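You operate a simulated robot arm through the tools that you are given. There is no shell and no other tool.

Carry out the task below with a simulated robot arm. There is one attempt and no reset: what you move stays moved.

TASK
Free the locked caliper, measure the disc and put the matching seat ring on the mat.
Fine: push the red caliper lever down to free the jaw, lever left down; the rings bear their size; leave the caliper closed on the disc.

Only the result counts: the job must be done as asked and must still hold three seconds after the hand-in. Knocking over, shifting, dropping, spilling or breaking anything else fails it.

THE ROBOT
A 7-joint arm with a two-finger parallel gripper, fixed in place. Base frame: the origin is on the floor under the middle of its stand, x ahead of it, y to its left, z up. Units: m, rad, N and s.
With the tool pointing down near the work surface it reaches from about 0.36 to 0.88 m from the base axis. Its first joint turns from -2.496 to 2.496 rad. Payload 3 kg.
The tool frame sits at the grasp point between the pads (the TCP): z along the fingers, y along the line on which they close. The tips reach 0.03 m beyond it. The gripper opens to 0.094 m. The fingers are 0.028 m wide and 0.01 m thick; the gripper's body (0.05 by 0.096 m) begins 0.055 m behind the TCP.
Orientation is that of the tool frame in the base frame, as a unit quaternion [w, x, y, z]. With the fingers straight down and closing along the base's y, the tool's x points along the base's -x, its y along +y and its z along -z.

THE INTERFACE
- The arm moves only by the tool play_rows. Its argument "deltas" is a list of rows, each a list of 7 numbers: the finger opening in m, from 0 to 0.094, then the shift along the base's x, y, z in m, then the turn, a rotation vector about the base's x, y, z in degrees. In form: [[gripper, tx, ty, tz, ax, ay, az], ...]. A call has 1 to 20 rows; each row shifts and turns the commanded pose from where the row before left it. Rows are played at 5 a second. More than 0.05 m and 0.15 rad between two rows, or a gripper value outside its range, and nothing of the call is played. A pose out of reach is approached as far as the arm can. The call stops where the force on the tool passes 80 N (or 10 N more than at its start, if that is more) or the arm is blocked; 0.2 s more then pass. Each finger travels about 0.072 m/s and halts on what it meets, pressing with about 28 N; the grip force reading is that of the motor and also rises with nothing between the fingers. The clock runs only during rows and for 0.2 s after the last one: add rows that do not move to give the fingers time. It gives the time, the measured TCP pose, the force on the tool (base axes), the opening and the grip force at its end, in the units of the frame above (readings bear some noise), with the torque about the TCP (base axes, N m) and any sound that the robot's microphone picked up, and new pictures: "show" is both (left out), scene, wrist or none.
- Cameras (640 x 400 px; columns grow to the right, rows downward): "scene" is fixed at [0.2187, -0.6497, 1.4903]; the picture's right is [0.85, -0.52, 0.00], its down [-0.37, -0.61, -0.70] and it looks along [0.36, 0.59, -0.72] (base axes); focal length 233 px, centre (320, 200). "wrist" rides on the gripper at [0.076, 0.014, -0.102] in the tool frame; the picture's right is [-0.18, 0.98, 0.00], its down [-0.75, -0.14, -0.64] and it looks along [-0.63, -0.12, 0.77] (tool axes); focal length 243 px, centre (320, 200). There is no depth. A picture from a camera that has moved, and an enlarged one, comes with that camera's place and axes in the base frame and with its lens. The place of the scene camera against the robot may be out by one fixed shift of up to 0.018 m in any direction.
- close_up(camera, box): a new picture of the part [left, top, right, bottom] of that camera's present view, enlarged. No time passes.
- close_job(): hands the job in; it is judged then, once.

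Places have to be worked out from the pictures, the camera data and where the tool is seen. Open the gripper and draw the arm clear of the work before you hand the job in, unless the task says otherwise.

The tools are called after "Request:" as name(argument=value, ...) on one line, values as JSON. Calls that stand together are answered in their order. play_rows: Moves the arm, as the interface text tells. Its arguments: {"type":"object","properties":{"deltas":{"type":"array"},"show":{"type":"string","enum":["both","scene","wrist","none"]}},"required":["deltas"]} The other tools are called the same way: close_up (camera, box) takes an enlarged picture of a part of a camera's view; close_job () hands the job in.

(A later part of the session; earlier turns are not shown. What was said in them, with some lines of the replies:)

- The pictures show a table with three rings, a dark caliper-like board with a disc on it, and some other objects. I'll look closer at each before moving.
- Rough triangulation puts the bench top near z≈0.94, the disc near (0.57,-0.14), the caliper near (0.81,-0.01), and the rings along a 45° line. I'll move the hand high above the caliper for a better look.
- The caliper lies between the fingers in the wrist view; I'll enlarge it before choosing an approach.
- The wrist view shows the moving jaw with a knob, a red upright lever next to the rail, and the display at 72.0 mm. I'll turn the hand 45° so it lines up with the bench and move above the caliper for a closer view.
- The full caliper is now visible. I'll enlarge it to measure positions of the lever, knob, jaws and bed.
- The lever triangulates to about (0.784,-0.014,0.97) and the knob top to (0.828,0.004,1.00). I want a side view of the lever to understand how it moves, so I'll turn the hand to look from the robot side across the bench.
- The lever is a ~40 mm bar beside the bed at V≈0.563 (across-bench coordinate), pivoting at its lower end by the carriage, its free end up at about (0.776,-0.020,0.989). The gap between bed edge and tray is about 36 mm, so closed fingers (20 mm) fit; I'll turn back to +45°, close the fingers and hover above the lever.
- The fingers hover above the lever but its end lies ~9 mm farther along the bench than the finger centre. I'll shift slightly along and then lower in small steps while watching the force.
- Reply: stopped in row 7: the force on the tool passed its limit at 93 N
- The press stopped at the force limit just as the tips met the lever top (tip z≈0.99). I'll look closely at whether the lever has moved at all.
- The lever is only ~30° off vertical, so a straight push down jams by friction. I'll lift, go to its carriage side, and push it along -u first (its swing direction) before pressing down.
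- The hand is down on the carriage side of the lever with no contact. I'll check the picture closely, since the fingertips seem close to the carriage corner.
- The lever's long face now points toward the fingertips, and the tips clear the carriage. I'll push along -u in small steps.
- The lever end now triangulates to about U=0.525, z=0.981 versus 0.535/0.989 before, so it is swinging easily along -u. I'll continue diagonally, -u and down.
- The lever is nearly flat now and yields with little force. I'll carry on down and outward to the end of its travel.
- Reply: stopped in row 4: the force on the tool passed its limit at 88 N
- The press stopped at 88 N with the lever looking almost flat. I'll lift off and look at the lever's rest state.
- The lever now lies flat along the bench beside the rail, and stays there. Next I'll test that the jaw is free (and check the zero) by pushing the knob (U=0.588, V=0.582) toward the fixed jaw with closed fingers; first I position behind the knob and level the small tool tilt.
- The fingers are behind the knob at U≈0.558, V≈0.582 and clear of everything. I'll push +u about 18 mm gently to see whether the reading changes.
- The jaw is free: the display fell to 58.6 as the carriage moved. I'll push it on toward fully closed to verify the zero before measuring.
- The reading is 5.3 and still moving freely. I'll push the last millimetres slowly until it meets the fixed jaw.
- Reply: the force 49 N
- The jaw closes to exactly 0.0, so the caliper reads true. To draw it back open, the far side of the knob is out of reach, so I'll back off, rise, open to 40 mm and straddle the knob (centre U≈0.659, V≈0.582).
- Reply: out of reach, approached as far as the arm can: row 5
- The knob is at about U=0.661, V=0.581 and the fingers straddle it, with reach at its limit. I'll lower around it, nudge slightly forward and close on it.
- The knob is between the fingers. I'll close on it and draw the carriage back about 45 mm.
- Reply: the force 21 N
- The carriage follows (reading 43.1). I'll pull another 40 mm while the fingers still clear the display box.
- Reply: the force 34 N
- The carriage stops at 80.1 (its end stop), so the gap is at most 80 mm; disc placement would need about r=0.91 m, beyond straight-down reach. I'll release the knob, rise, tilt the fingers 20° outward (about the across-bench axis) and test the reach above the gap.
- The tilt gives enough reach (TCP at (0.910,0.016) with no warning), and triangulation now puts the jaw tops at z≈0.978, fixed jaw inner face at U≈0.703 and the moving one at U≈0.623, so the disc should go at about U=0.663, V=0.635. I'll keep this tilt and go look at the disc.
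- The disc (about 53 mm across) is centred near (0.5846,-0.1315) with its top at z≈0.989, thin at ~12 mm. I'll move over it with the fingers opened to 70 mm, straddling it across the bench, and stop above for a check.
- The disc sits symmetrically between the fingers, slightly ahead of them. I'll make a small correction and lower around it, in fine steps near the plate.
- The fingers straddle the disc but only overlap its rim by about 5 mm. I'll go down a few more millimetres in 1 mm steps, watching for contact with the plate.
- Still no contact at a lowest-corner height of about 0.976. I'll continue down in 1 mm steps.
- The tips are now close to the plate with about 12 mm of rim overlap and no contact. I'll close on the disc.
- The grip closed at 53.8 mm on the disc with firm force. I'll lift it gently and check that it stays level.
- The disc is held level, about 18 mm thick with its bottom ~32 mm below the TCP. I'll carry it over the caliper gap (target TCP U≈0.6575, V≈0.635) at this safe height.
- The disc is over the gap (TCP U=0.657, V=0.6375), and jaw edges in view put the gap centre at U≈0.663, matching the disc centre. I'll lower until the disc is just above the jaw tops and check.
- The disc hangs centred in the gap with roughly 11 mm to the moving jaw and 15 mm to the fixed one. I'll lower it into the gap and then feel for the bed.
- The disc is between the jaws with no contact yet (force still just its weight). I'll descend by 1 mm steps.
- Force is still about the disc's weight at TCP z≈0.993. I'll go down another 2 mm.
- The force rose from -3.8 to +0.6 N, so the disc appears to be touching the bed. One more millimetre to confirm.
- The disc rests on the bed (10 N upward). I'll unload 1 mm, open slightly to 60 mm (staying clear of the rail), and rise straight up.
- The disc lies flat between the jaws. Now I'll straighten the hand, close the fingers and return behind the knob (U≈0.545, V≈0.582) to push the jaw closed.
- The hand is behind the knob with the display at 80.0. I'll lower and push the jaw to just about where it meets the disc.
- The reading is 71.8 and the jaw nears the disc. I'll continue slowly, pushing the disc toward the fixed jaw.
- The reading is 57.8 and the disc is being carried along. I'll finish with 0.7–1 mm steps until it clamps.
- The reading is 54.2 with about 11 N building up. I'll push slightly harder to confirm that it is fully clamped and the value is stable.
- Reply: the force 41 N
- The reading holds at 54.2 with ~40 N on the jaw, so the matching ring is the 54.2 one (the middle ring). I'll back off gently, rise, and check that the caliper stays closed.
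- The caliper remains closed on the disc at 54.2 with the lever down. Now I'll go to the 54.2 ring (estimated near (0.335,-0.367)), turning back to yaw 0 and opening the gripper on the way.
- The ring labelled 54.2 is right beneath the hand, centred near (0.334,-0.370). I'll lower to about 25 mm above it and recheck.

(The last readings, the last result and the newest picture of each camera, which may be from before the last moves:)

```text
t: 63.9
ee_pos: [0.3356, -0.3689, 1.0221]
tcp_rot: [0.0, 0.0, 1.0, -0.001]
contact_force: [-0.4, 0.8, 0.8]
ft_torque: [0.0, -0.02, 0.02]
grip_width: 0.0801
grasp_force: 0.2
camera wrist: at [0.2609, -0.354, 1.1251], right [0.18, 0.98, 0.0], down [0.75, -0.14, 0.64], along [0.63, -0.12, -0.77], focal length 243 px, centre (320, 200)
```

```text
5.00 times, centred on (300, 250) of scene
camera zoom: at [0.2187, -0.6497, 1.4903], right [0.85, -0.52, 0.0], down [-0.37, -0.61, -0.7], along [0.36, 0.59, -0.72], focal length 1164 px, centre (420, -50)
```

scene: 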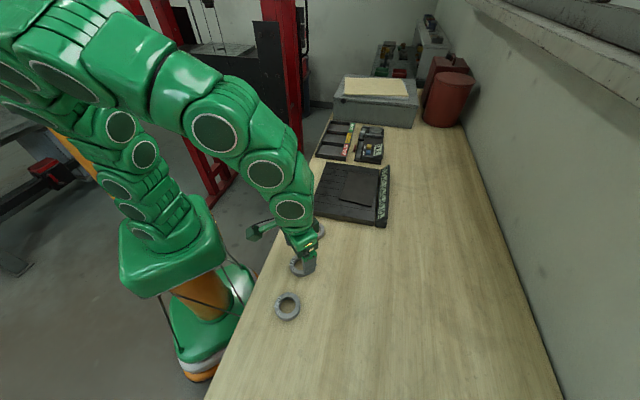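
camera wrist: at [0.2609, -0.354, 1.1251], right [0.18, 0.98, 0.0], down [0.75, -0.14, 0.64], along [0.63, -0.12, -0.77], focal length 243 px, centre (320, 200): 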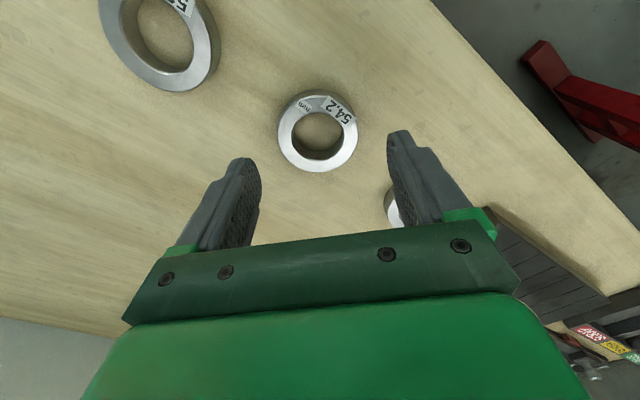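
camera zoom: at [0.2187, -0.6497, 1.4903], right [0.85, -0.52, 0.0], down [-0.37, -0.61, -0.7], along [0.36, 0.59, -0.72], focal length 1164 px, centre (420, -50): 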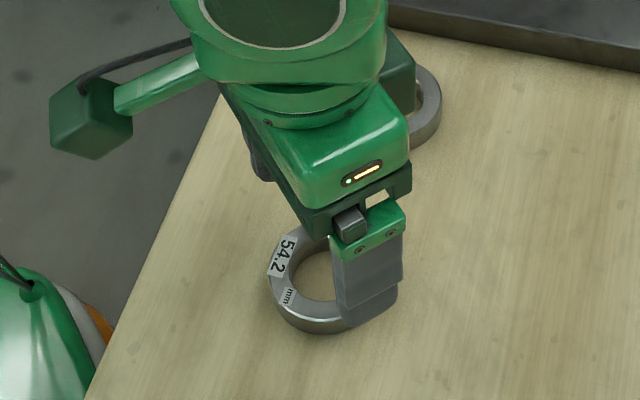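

The ring sits centred at about (0.333,-0.369), top at z≈0.965, with the fingers on either side. I'll lower around it, watching for contact with the bench.

Request:
play_rows(deltas=[[0.08, -0.002, 0, -0.012, 0, 0, 0], [0.08, 0, 0, -0.012, 0, 0, 0], [0.08, 0, 0, -0.008, 0, 0, 0], [0.08, 0, 0, -0.003, 0, 0, 0], [0.08, 0, 0, 0, 0, 0, 0]])

Request:
close_up(camera="wrist", box=[180, 40, 460, 240])

Request:
close_up(camera="scene", box=[260, 210, 340, 290])

```text
t: 65.1
ee_pos: [0.3321, -0.3703, 0.9893]
tcp_rot: [0.0, 0.0, 1.0, 0.0]
contact_force: [0.0, -0.3, -0.8]
ft_torque: [-0.02, -0.04, -0.02]
grip_width: 0.0803
grasp_force: 0.1
camera wrist: at [0.2581, -0.3558, 1.0918], right [0.18, 0.98, 0.0], down [0.75, -0.14, 0.64], along [0.63, -0.12, -0.77], focal length 243 px, centre (320, 200)
```

scene: 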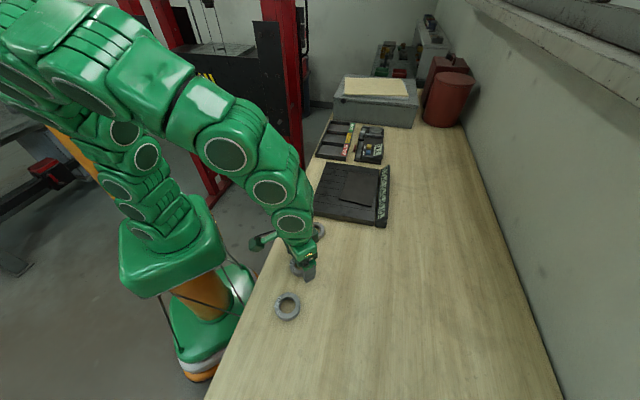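
wrist: 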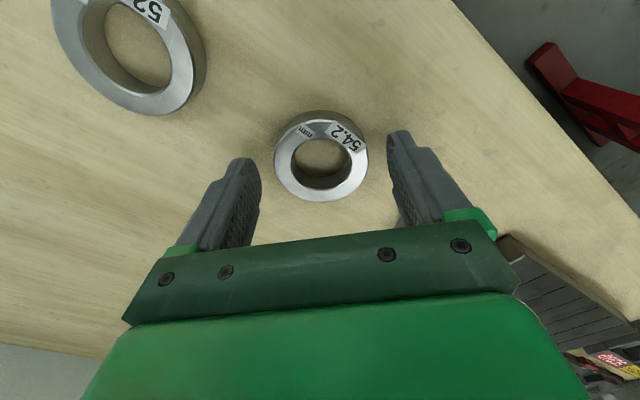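

```text
2.00 times, centred on (320, 140) of wrist
camera zoom: at [0.2581, -0.3558, 1.0918], right [0.18, 0.98, 0.0], down [0.75, -0.14, 0.64], along [0.63, -0.12, -0.77], focal length 485 px, centre (320, 320)
```

zoom: 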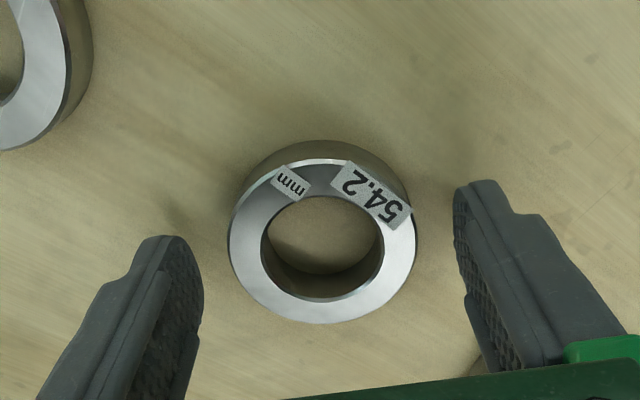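

```text
5.00 times, centred on (300, 250) of scene
camera zoom: at [0.2187, -0.6497, 1.4903], right [0.85, -0.52, 0.0], down [-0.37, -0.61, -0.7], along [0.36, 0.59, -0.72], focal length 1164 px, centre (420, -50)
```

zoom: 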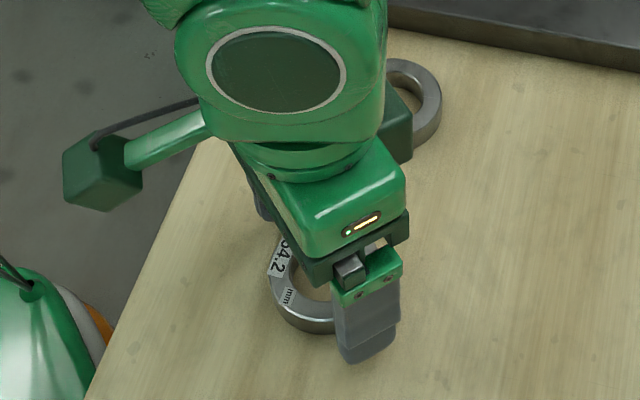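

The ring is centred between the fingers. The tips are at z≈0.959, so I'll go down a further 4–5 mm in 1 mm steps while checking the force.

Request:
play_rows(deltas=[[0.08, 0, 0, -0.001, 0, 0, 0], [0.08, 0, 0, -0.001, 0, 0, 0], [0.08, 0, 0, -0.001, 0, 0, 0], [0.08, 0, 0, -0.001, 0, 0, 0], [0.08, 0, 0, 0, 0, 0, 0]], show="none")

```text
t: 66.3
ee_pos: [0.3328, -0.3693, 0.9857]
tcp_rot: [-0.001, 0.0, 1.0, -0.001]
contact_force: [-0.7, -0.7, -0.5]
ft_torque: [-0.01, -0.01, 0.03]
grip_width: 0.0799
grasp_force: 0.1
```

No contact yet at tip z≈0.956; two more millimetres and then I close on the ring.

Request:
play_rows(deltas=[[0.08, 0, 0, -0.001, 0, 0, 0], [0.08, 0, 0, -0.001, 0, 0, 0], [0.045, 0, 0, 0, 0, 0, 0], [0.045, 0, 0, 0, 0, 0, 0], [0.045, 0, 0, 0, 0, 0, 0], [0.045, 0, 0, 0, 0, 0, 0]])

Request:
close_up(camera="wrist", box=[180, 40, 460, 240])

```text
t: 67.7
ee_pos: [0.3327, -0.3691, 0.9824]
tcp_rot: [-0.001, -0.001, 1.0, 0.0]
contact_force: [-0.1, 0.4, -0.3]
ft_torque: [0.05, 0.06, -0.05]
grip_width: 0.0568
grasp_force: 28.1
camera wrist: at [0.258, -0.3555, 1.0858], right [0.18, 0.98, 0.0], down [0.75, -0.14, 0.64], along [0.63, -0.12, -0.77], focal length 243 px, centre (320, 200)
```

scene: 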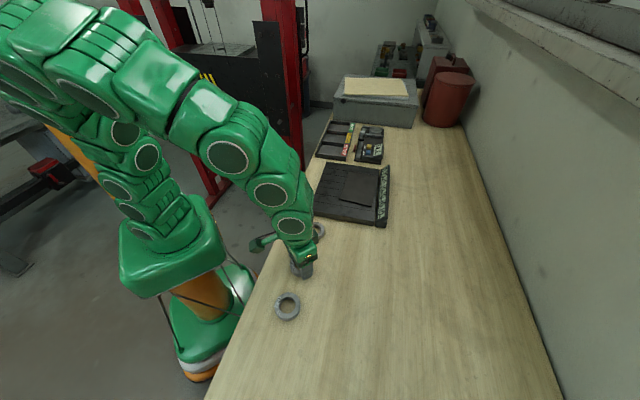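
wrist: 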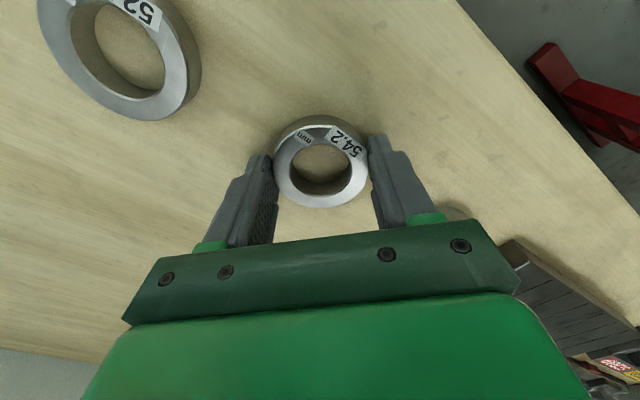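

```text
2.00 times, centred on (320, 140) of wrist
camera zoom: at [0.258, -0.3555, 1.0858], right [0.18, 0.98, 0.0], down [0.75, -0.14, 0.64], along [0.63, -0.12, -0.77], focal length 485 px, centre (320, 320)
```

zoom: 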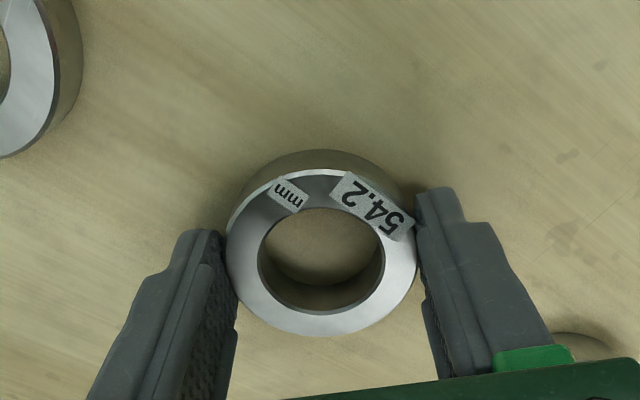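

The ring is gripped at 56.8 mm. I'll lift it and check that it hangs securely before carrying it to the mat.

Request:
play_rows(deltas=[[0.045, 0, 0, 0.005, 0, 0, 0], [0.045, 0, 0, 0.02, 0, 0, 0], [0.045, 0, 0, 0.03, 0, 0, 0], [0.045, 0, 0, 0.035, 0, 0, 0], [0.045, 0, 0, 0.03, 0, 0, 0], [0.045, 0, 0, 0, 0, 0, 0]])

Request:
close_up(camera="wrist", box=[180, 40, 460, 240])

```text
t: 69.1
ee_pos: [0.333, -0.3693, 1.1033]
tcp_rot: [0.0, 0.0, 1.0, 0.001]
contact_force: [0.3, 0.9, -2.7]
ft_torque: [-0.02, 0.02, -0.01]
grip_width: 0.057
grasp_force: 27.9
camera wrist: at [0.2585, -0.3561, 1.2052], right [0.18, 0.98, 0.0], down [0.75, -0.14, 0.64], along [0.63, -0.12, -0.77], focal length 243 px, centre (320, 200)
```

scene: 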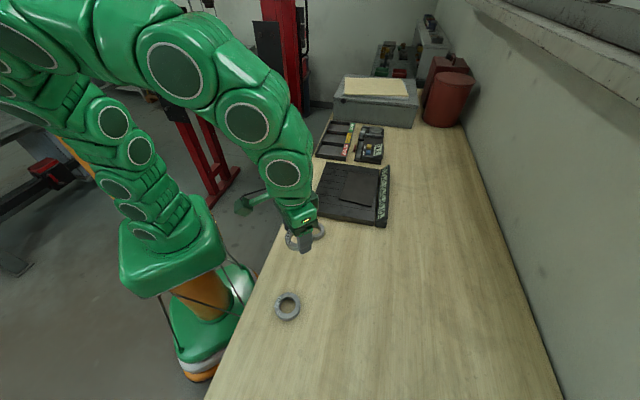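
wrist: 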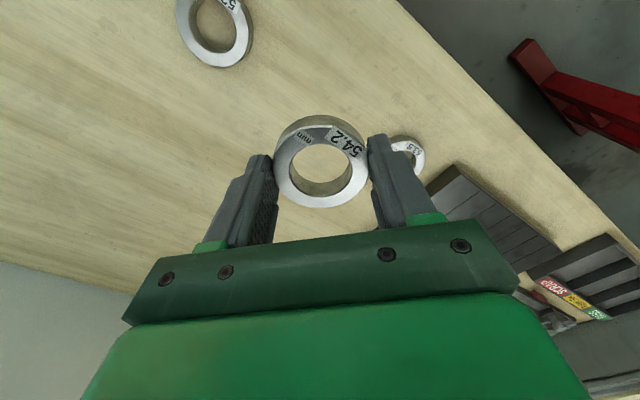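

```text
2.00 times, centred on (320, 140) of wrist
camera zoom: at [0.2585, -0.3561, 1.2052], right [0.18, 0.98, 0.0], down [0.75, -0.14, 0.64], along [0.63, -0.12, -0.77], focal length 485 px, centre (320, 320)
```

zoom: 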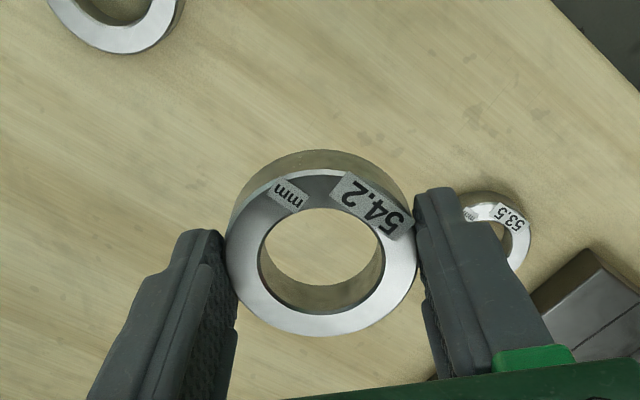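

The ring is held securely and level. I'll carry it over the mat, aiming for about (0.633,-0.230).

Request:
play_rows(deltas=[[0.045, 0.0375, 0.0174, 0, 0, 0, 0], [0.045, 0.0375, 0.0174, 0, 0, 0, 0], [0.045, 0.0375, 0.0174, 0, 0, 0, 0], [0.045, 0.0375, 0.0174, 0, 0, 0, 0], [0.045, 0.0375, 0.0174, 0, 0, 0, 0], [0.045, 0.0375, 0.0174, 0, 0, 0, 0], [0.045, 0.0375, 0.0174, 0, 0, 0, 0], [0.045, 0.0375, 0.0174, 0, 0, 0, 0], [0.045, 0, 0, 0, 0, 0, 0]])

Request:
close_up(camera="wrist", box=[140, 20, 500, 240])

Request:
close_up(camera="scene", box=[300, 120, 420, 230])

```text
t: 71.1
ee_pos: [0.6337, -0.2322, 1.1026]
tcp_rot: [-0.001, 0.0, 1.0, -0.001]
contact_force: [-0.2, 0.0, -2.4]
ft_torque: [-0.03, -0.02, 0.0]
grip_width: 0.0567
grasp_force: 27.9
camera wrist: at [0.5586, -0.2169, 1.2057], right [0.18, 0.98, 0.0], down [0.75, -0.14, 0.64], along [0.63, -0.12, -0.77], focal length 243 px, centre (320, 200)
```

scene: 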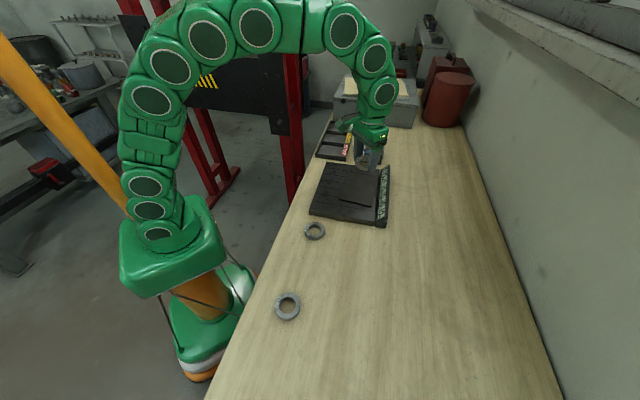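
wrist: 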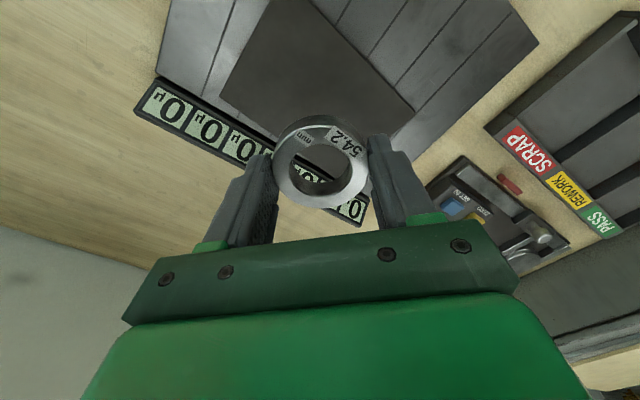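

```text
1.78 times, centred on (320, 130) of wrist
camera zoom: at [0.5586, -0.2169, 1.2057], right [0.18, 0.98, 0.0], down [0.75, -0.14, 0.64], along [0.63, -0.12, -0.77], focal length 431 px, centre (320, 324)
```

zoom: 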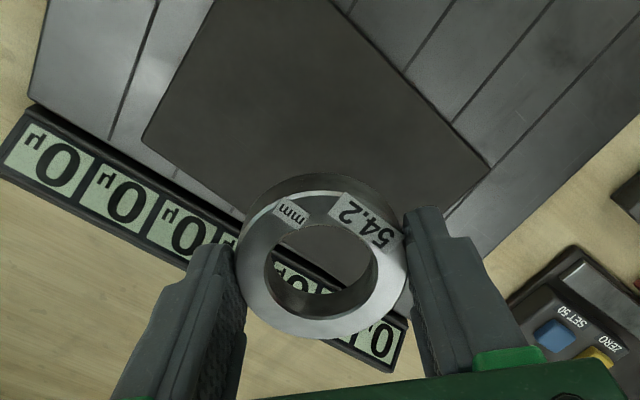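

```text
3.64 times, centred on (360, 175) of scene
camera zoom: at [0.2187, -0.6497, 1.4903], right [0.85, -0.52, 0.0], down [-0.37, -0.61, -0.7], along [0.36, 0.59, -0.72], focal length 847 px, centre (174, 291)
```

zoom: 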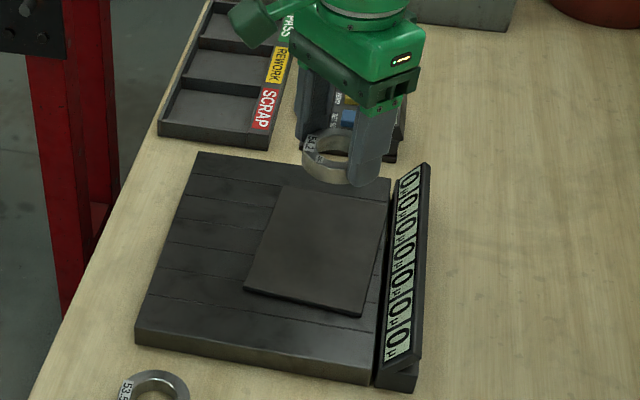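

The ring is centred over the mat (mat spans about U 0.21–0.36, V 0.56–0.66; TCP at U=0.284, V=0.612). I'll lower to about 1 cm above it.

Request:
play_rows(deltas=[[0.045, 0, 0.001, -0.03, 0, 0, 0], [0.045, 0, 0, -0.03, 0, 0, 0], [0.045, 0, 0, -0.015, 0, 0, 0], [0.045, 0, 0, -0.005, 0, 0, 0], [0.045, 0, 0, 0, 0, 0, 0]])

Request:
close_up(camera="scene", box=[310, 140, 410, 220])

Request:
close_up(camera="wrist", box=[140, 20, 500, 240])

```text
t: 72.3
ee_pos: [0.6336, -0.2306, 1.0234]
tcp_rot: [0.0, 0.0, 1.0, 0.0]
contact_force: [-0.4, -0.2, -1.9]
ft_torque: [-0.01, -0.02, -0.01]
grip_width: 0.0569
grasp_force: 27.5
camera wrist: at [0.5588, -0.2162, 1.1257], right [0.18, 0.98, 0.0], down [0.75, -0.14, 0.64], along [0.63, -0.12, -0.77], focal length 243 px, centre (320, 200)
```

scene: 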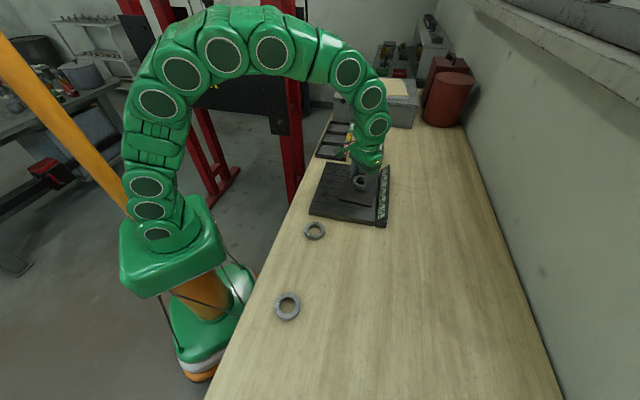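
wrist: 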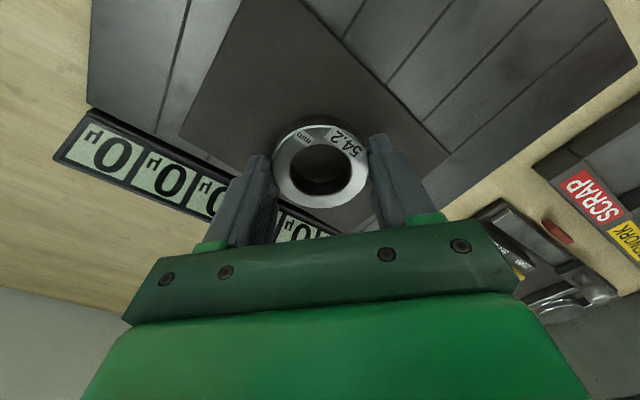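

```text
5.00 times, centred on (360, 180) of scene
camera zoom: at [0.2187, -0.6497, 1.4903], right [0.85, -0.52, 0.0], down [-0.37, -0.61, -0.7], along [0.36, 0.59, -0.72], focal length 1164 px, centre (120, 300)
```

zoom: 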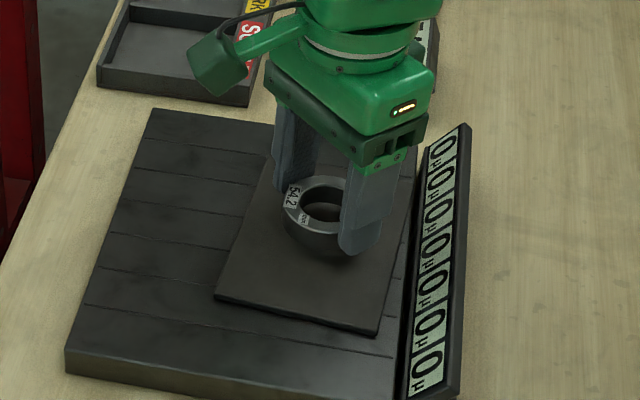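

```text
1.78 times, centred on (320, 130) of wrist
camera zoom: at [0.5588, -0.2162, 1.1257], right [0.18, 0.98, 0.0], down [0.75, -0.14, 0.64], along [0.63, -0.12, -0.77], focal length 431 px, centre (320, 324)
```

zoom: 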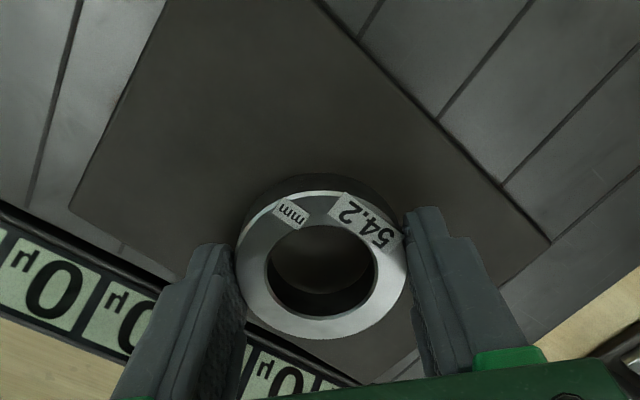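

The ring hovers well inside the mat. I'll descend in 1 mm steps and watch the force.

Request:
play_rows(deltas=[[0.045, 0, 0, -0.002, 0, 0, 0], [0.045, 0, 0, -0.002, 0, 0, 0], [0.045, 0, 0, -0.001, 0, 0, 0], [0.045, 0, 0, -0.001, 0, 0, 0], [0.045, 0, 0, -0.001, 0, 0, 0], [0.045, 0, 0, 0, 0, 0, 0]], show="none")

```text
t: 73.7
ee_pos: [0.6331, -0.2296, 1.0157]
tcp_rot: [-0.001, 0.0, 1.0, 0.0]
contact_force: [0.0, 0.3, -2.0]
ft_torque: [0.0, 0.04, -0.04]
grip_width: 0.057
grasp_force: 28.3
```

Still only the ring's weight at z≈1.016. I'll continue by 1 mm steps.

Request:
play_rows(deltas=[[0.045, 0, 0, -0.001, 0, 0, 0], [0.045, 0, 0, -0.001, 0, 0, 0], [0.045, 0, 0, -0.001, 0, 0, 0], [0.045, 0, 0, 0, 0, 0, 0]], show="none")

```text
t: 74.7
ee_pos: [0.6344, -0.2302, 1.0131]
tcp_rot: [0.0, -0.001, 1.0, -0.001]
contact_force: [-3.3, 4.6, 16.3]
ft_torque: [0.09, 0.18, -0.07]
grip_width: 0.0568
grasp_force: 27.8
```

Contact with the mat registered (16 N upward). I'll unload about 1 mm, open the fingers moderately and rise straight up.

Request:
play_rows(deltas=[[0.045, 0, 0, 0.0008, 0, 0, 0], [0.072, 0, 0, 0, 0, 0, 0], [0.072, 0, 0, 0, 0, 0, 0], [0.072, 0, 0, 0, 0, 0, 0], [0.072, 0, 0, 0.01, 0, 0, 0], [0.072, 0, 0, 0.02, 0, 0, 0], [0.072, 0, 0, 0.04, 0, 0, 0], [0.072, 0, 0, 0.04, 0, 0, 0], [0.072, 0, 0, 0, 0, 0, 0]])

Request:
close_up(camera="scene", box=[310, 140, 410, 220])

Request:
close_up(camera="wrist", box=[140, 0, 500, 220])

```text
t: 76.7
ee_pos: [0.6348, -0.23, 1.1251]
tcp_rot: [0.001, 0.0, 1.0, 0.0]
contact_force: [0.4, 0.2, -0.2]
ft_torque: [0.02, -0.01, -0.01]
grip_width: 0.0719
grasp_force: 0.0
camera wrist: at [0.5598, -0.2152, 1.2263], right [0.18, 0.98, 0.0], down [0.75, -0.14, 0.64], along [0.63, -0.12, -0.77], focal length 243 px, centre (320, 200)
```

scene: 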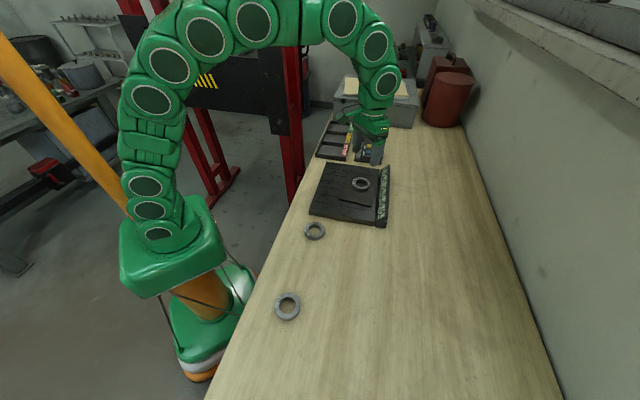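
wrist: 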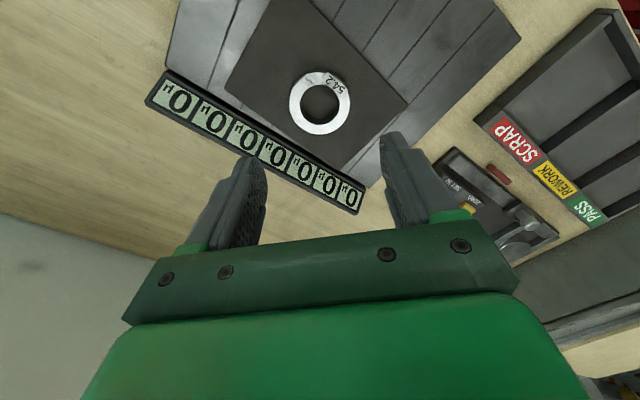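

```text
5.00 times, centred on (360, 180) of scene
camera zoom: at [0.2187, -0.6497, 1.4903], right [0.85, -0.52, 0.0], down [-0.37, -0.61, -0.7], along [0.36, 0.59, -0.72], focal length 1164 px, centre (120, 300)
```

zoom: 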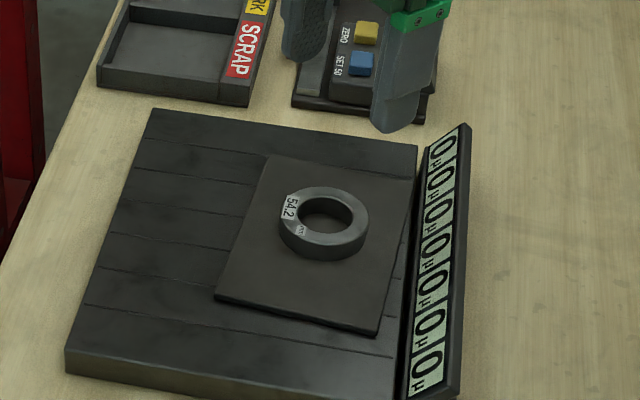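

```text
1.78 times, centred on (320, 110) of wrist
camera zoom: at [0.5598, -0.2152, 1.2263], right [0.18, 0.98, 0.0], down [0.75, -0.14, 0.64], along [0.63, -0.12, -0.77], focal length 431 px, centre (320, 360)
```

zoom: 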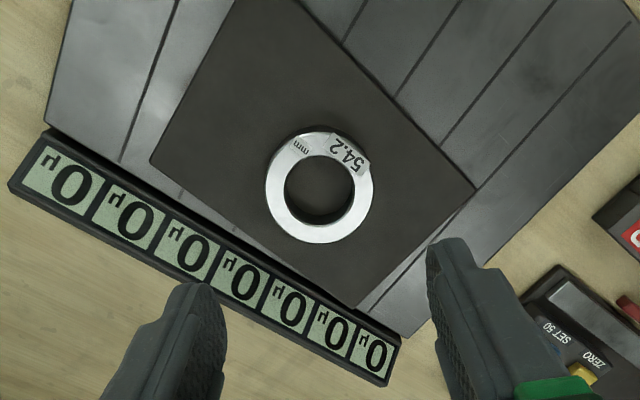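

The 54.2 ring lies flat near the middle of the mat. I'll raise and withdraw the arm, opening the gripper, and then check everything.

Request:
play_rows(deltas=[[0.09, 0, 0, 0.04, 0, 0, 0], [0.09, 0, 0, 0.04, 0, 0, 0], [0.09, -0.035, 0, 0.025, 0, 0, 0], [0.09, -0.04, 0.005, 0.015, 0, 0, 0], [0.09, -0.045, 0.01, 0.01, 0, 0, 0], [0.09, -0.045, 0.01, 0.01, 0, 0, 0], [0.09, -0.045, 0.01, 0.01, 0, 0, 0], [0.09, 0, 0, 0, 0, 0, 0], [0.09, 0, 0, 0, 0, 0, 0]])

Request:
close_up(camera="scene", box=[340, 110, 390, 160])

Request:
close_up(camera="scene", box=[260, 150, 410, 330])

Request:
close_up(camera="scene", box=[340, 130, 365, 155])

```text
t: 78.7
ee_pos: [0.4247, -0.1956, 1.2742]
tcp_rot: [-0.001, 0.0, 1.0, 0.0]
contact_force: [-0.5, -0.4, -0.5]
ft_torque: [0.01, -0.01, 0.02]
grip_width: 0.0902
grasp_force: 0.1
camera wrist: at [0.3492, -0.1808, 1.376], right [0.18, 0.98, 0.0], down [0.75, -0.14, 0.64], along [0.63, -0.12, -0.77], focal length 243 px, centre (320, 200)
```

scene: 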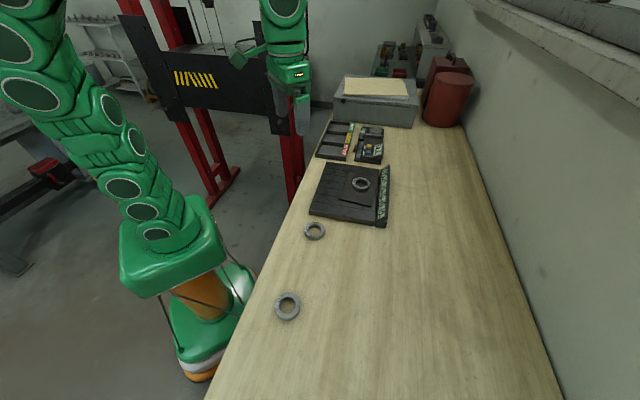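
wrist: 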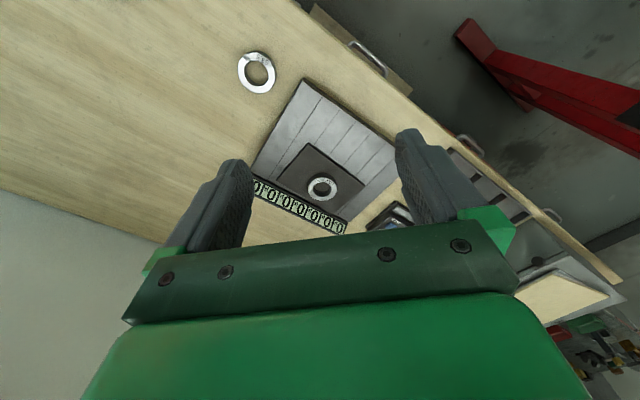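

```text
8.00 times, centred on (365, 135) of scene
camera zoom: at [0.2187, -0.6497, 1.4903], right [0.85, -0.52, 0.0], down [-0.37, -0.61, -0.7], along [0.36, 0.59, -0.72], focal length 1863 px, centre (-40, 720)
```

zoom: 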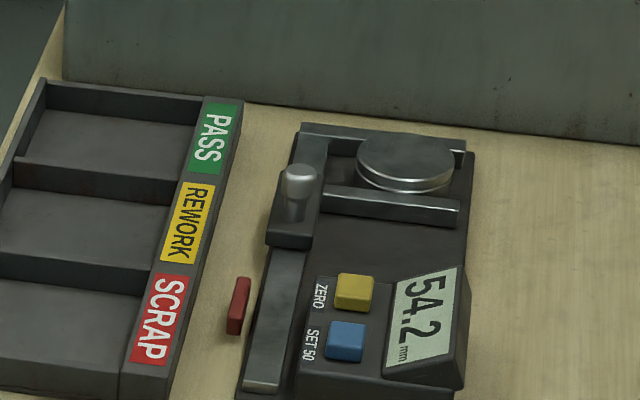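

```text
2.22 times, centred on (335, 240) of scene
camera zoom: at [0.2187, -0.6497, 1.4903], right [0.85, -0.52, 0.0], down [-0.37, -0.61, -0.7], along [0.36, 0.59, -0.72], focal length 518 px, centre (287, 111)
```

zoom: 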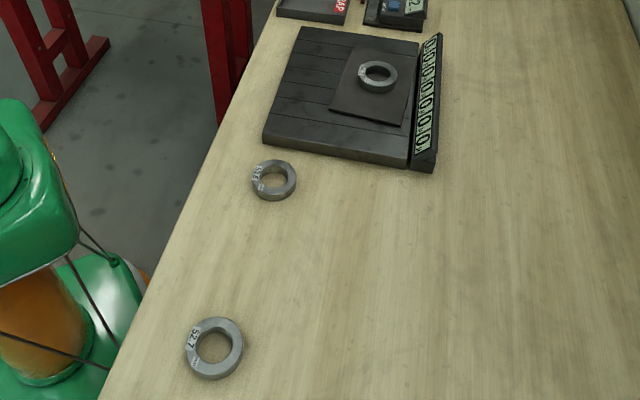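

```text
16.00 times, centred on (352, 142) of scene
camera zoom: at [0.2187, -0.6497, 1.4903], right [0.85, -0.52, 0.0], down [-0.37, -0.61, -0.7], along [0.36, 0.59, -0.72], focal length 3726 px, centre (-200, 1120)
```

zoom: 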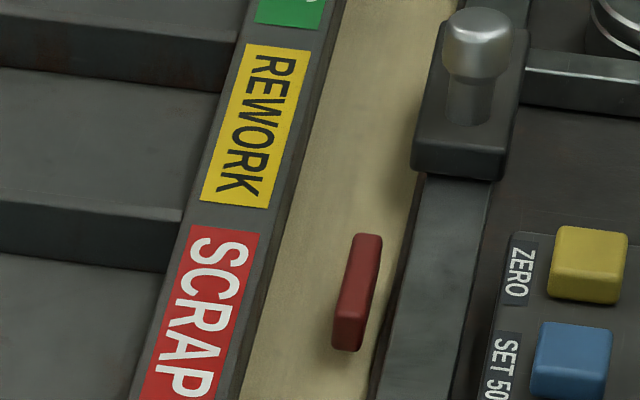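

Final check: display 54.2 with the jaws on the disc, lever flat, 54.2 ring on the mat, the other rings undisturbed, gripper open and arm clear. I'm handing in the job.

Request:
close_job()

```text
The job is handed in.
```

The disc measured 54.2 mm, and the ring marked 54.2 is now lying flat near the middle of the mat. I've handed the job in but haven't seen a verdict.

- **Caliper:** The red lever is down and the jaw slides freely. It read 0.0 when fully closed, so the scale is true. It is closed on the disc and still read 54.2 after I let go.
- **Everything else:** In the last pictures the 53.5 and 52.7 rings, the tray and the rest of the bench look undisturbed. The gripper is open and the arm is drawn clear.

I treated the thin dark sheet on the black plate as the mat.
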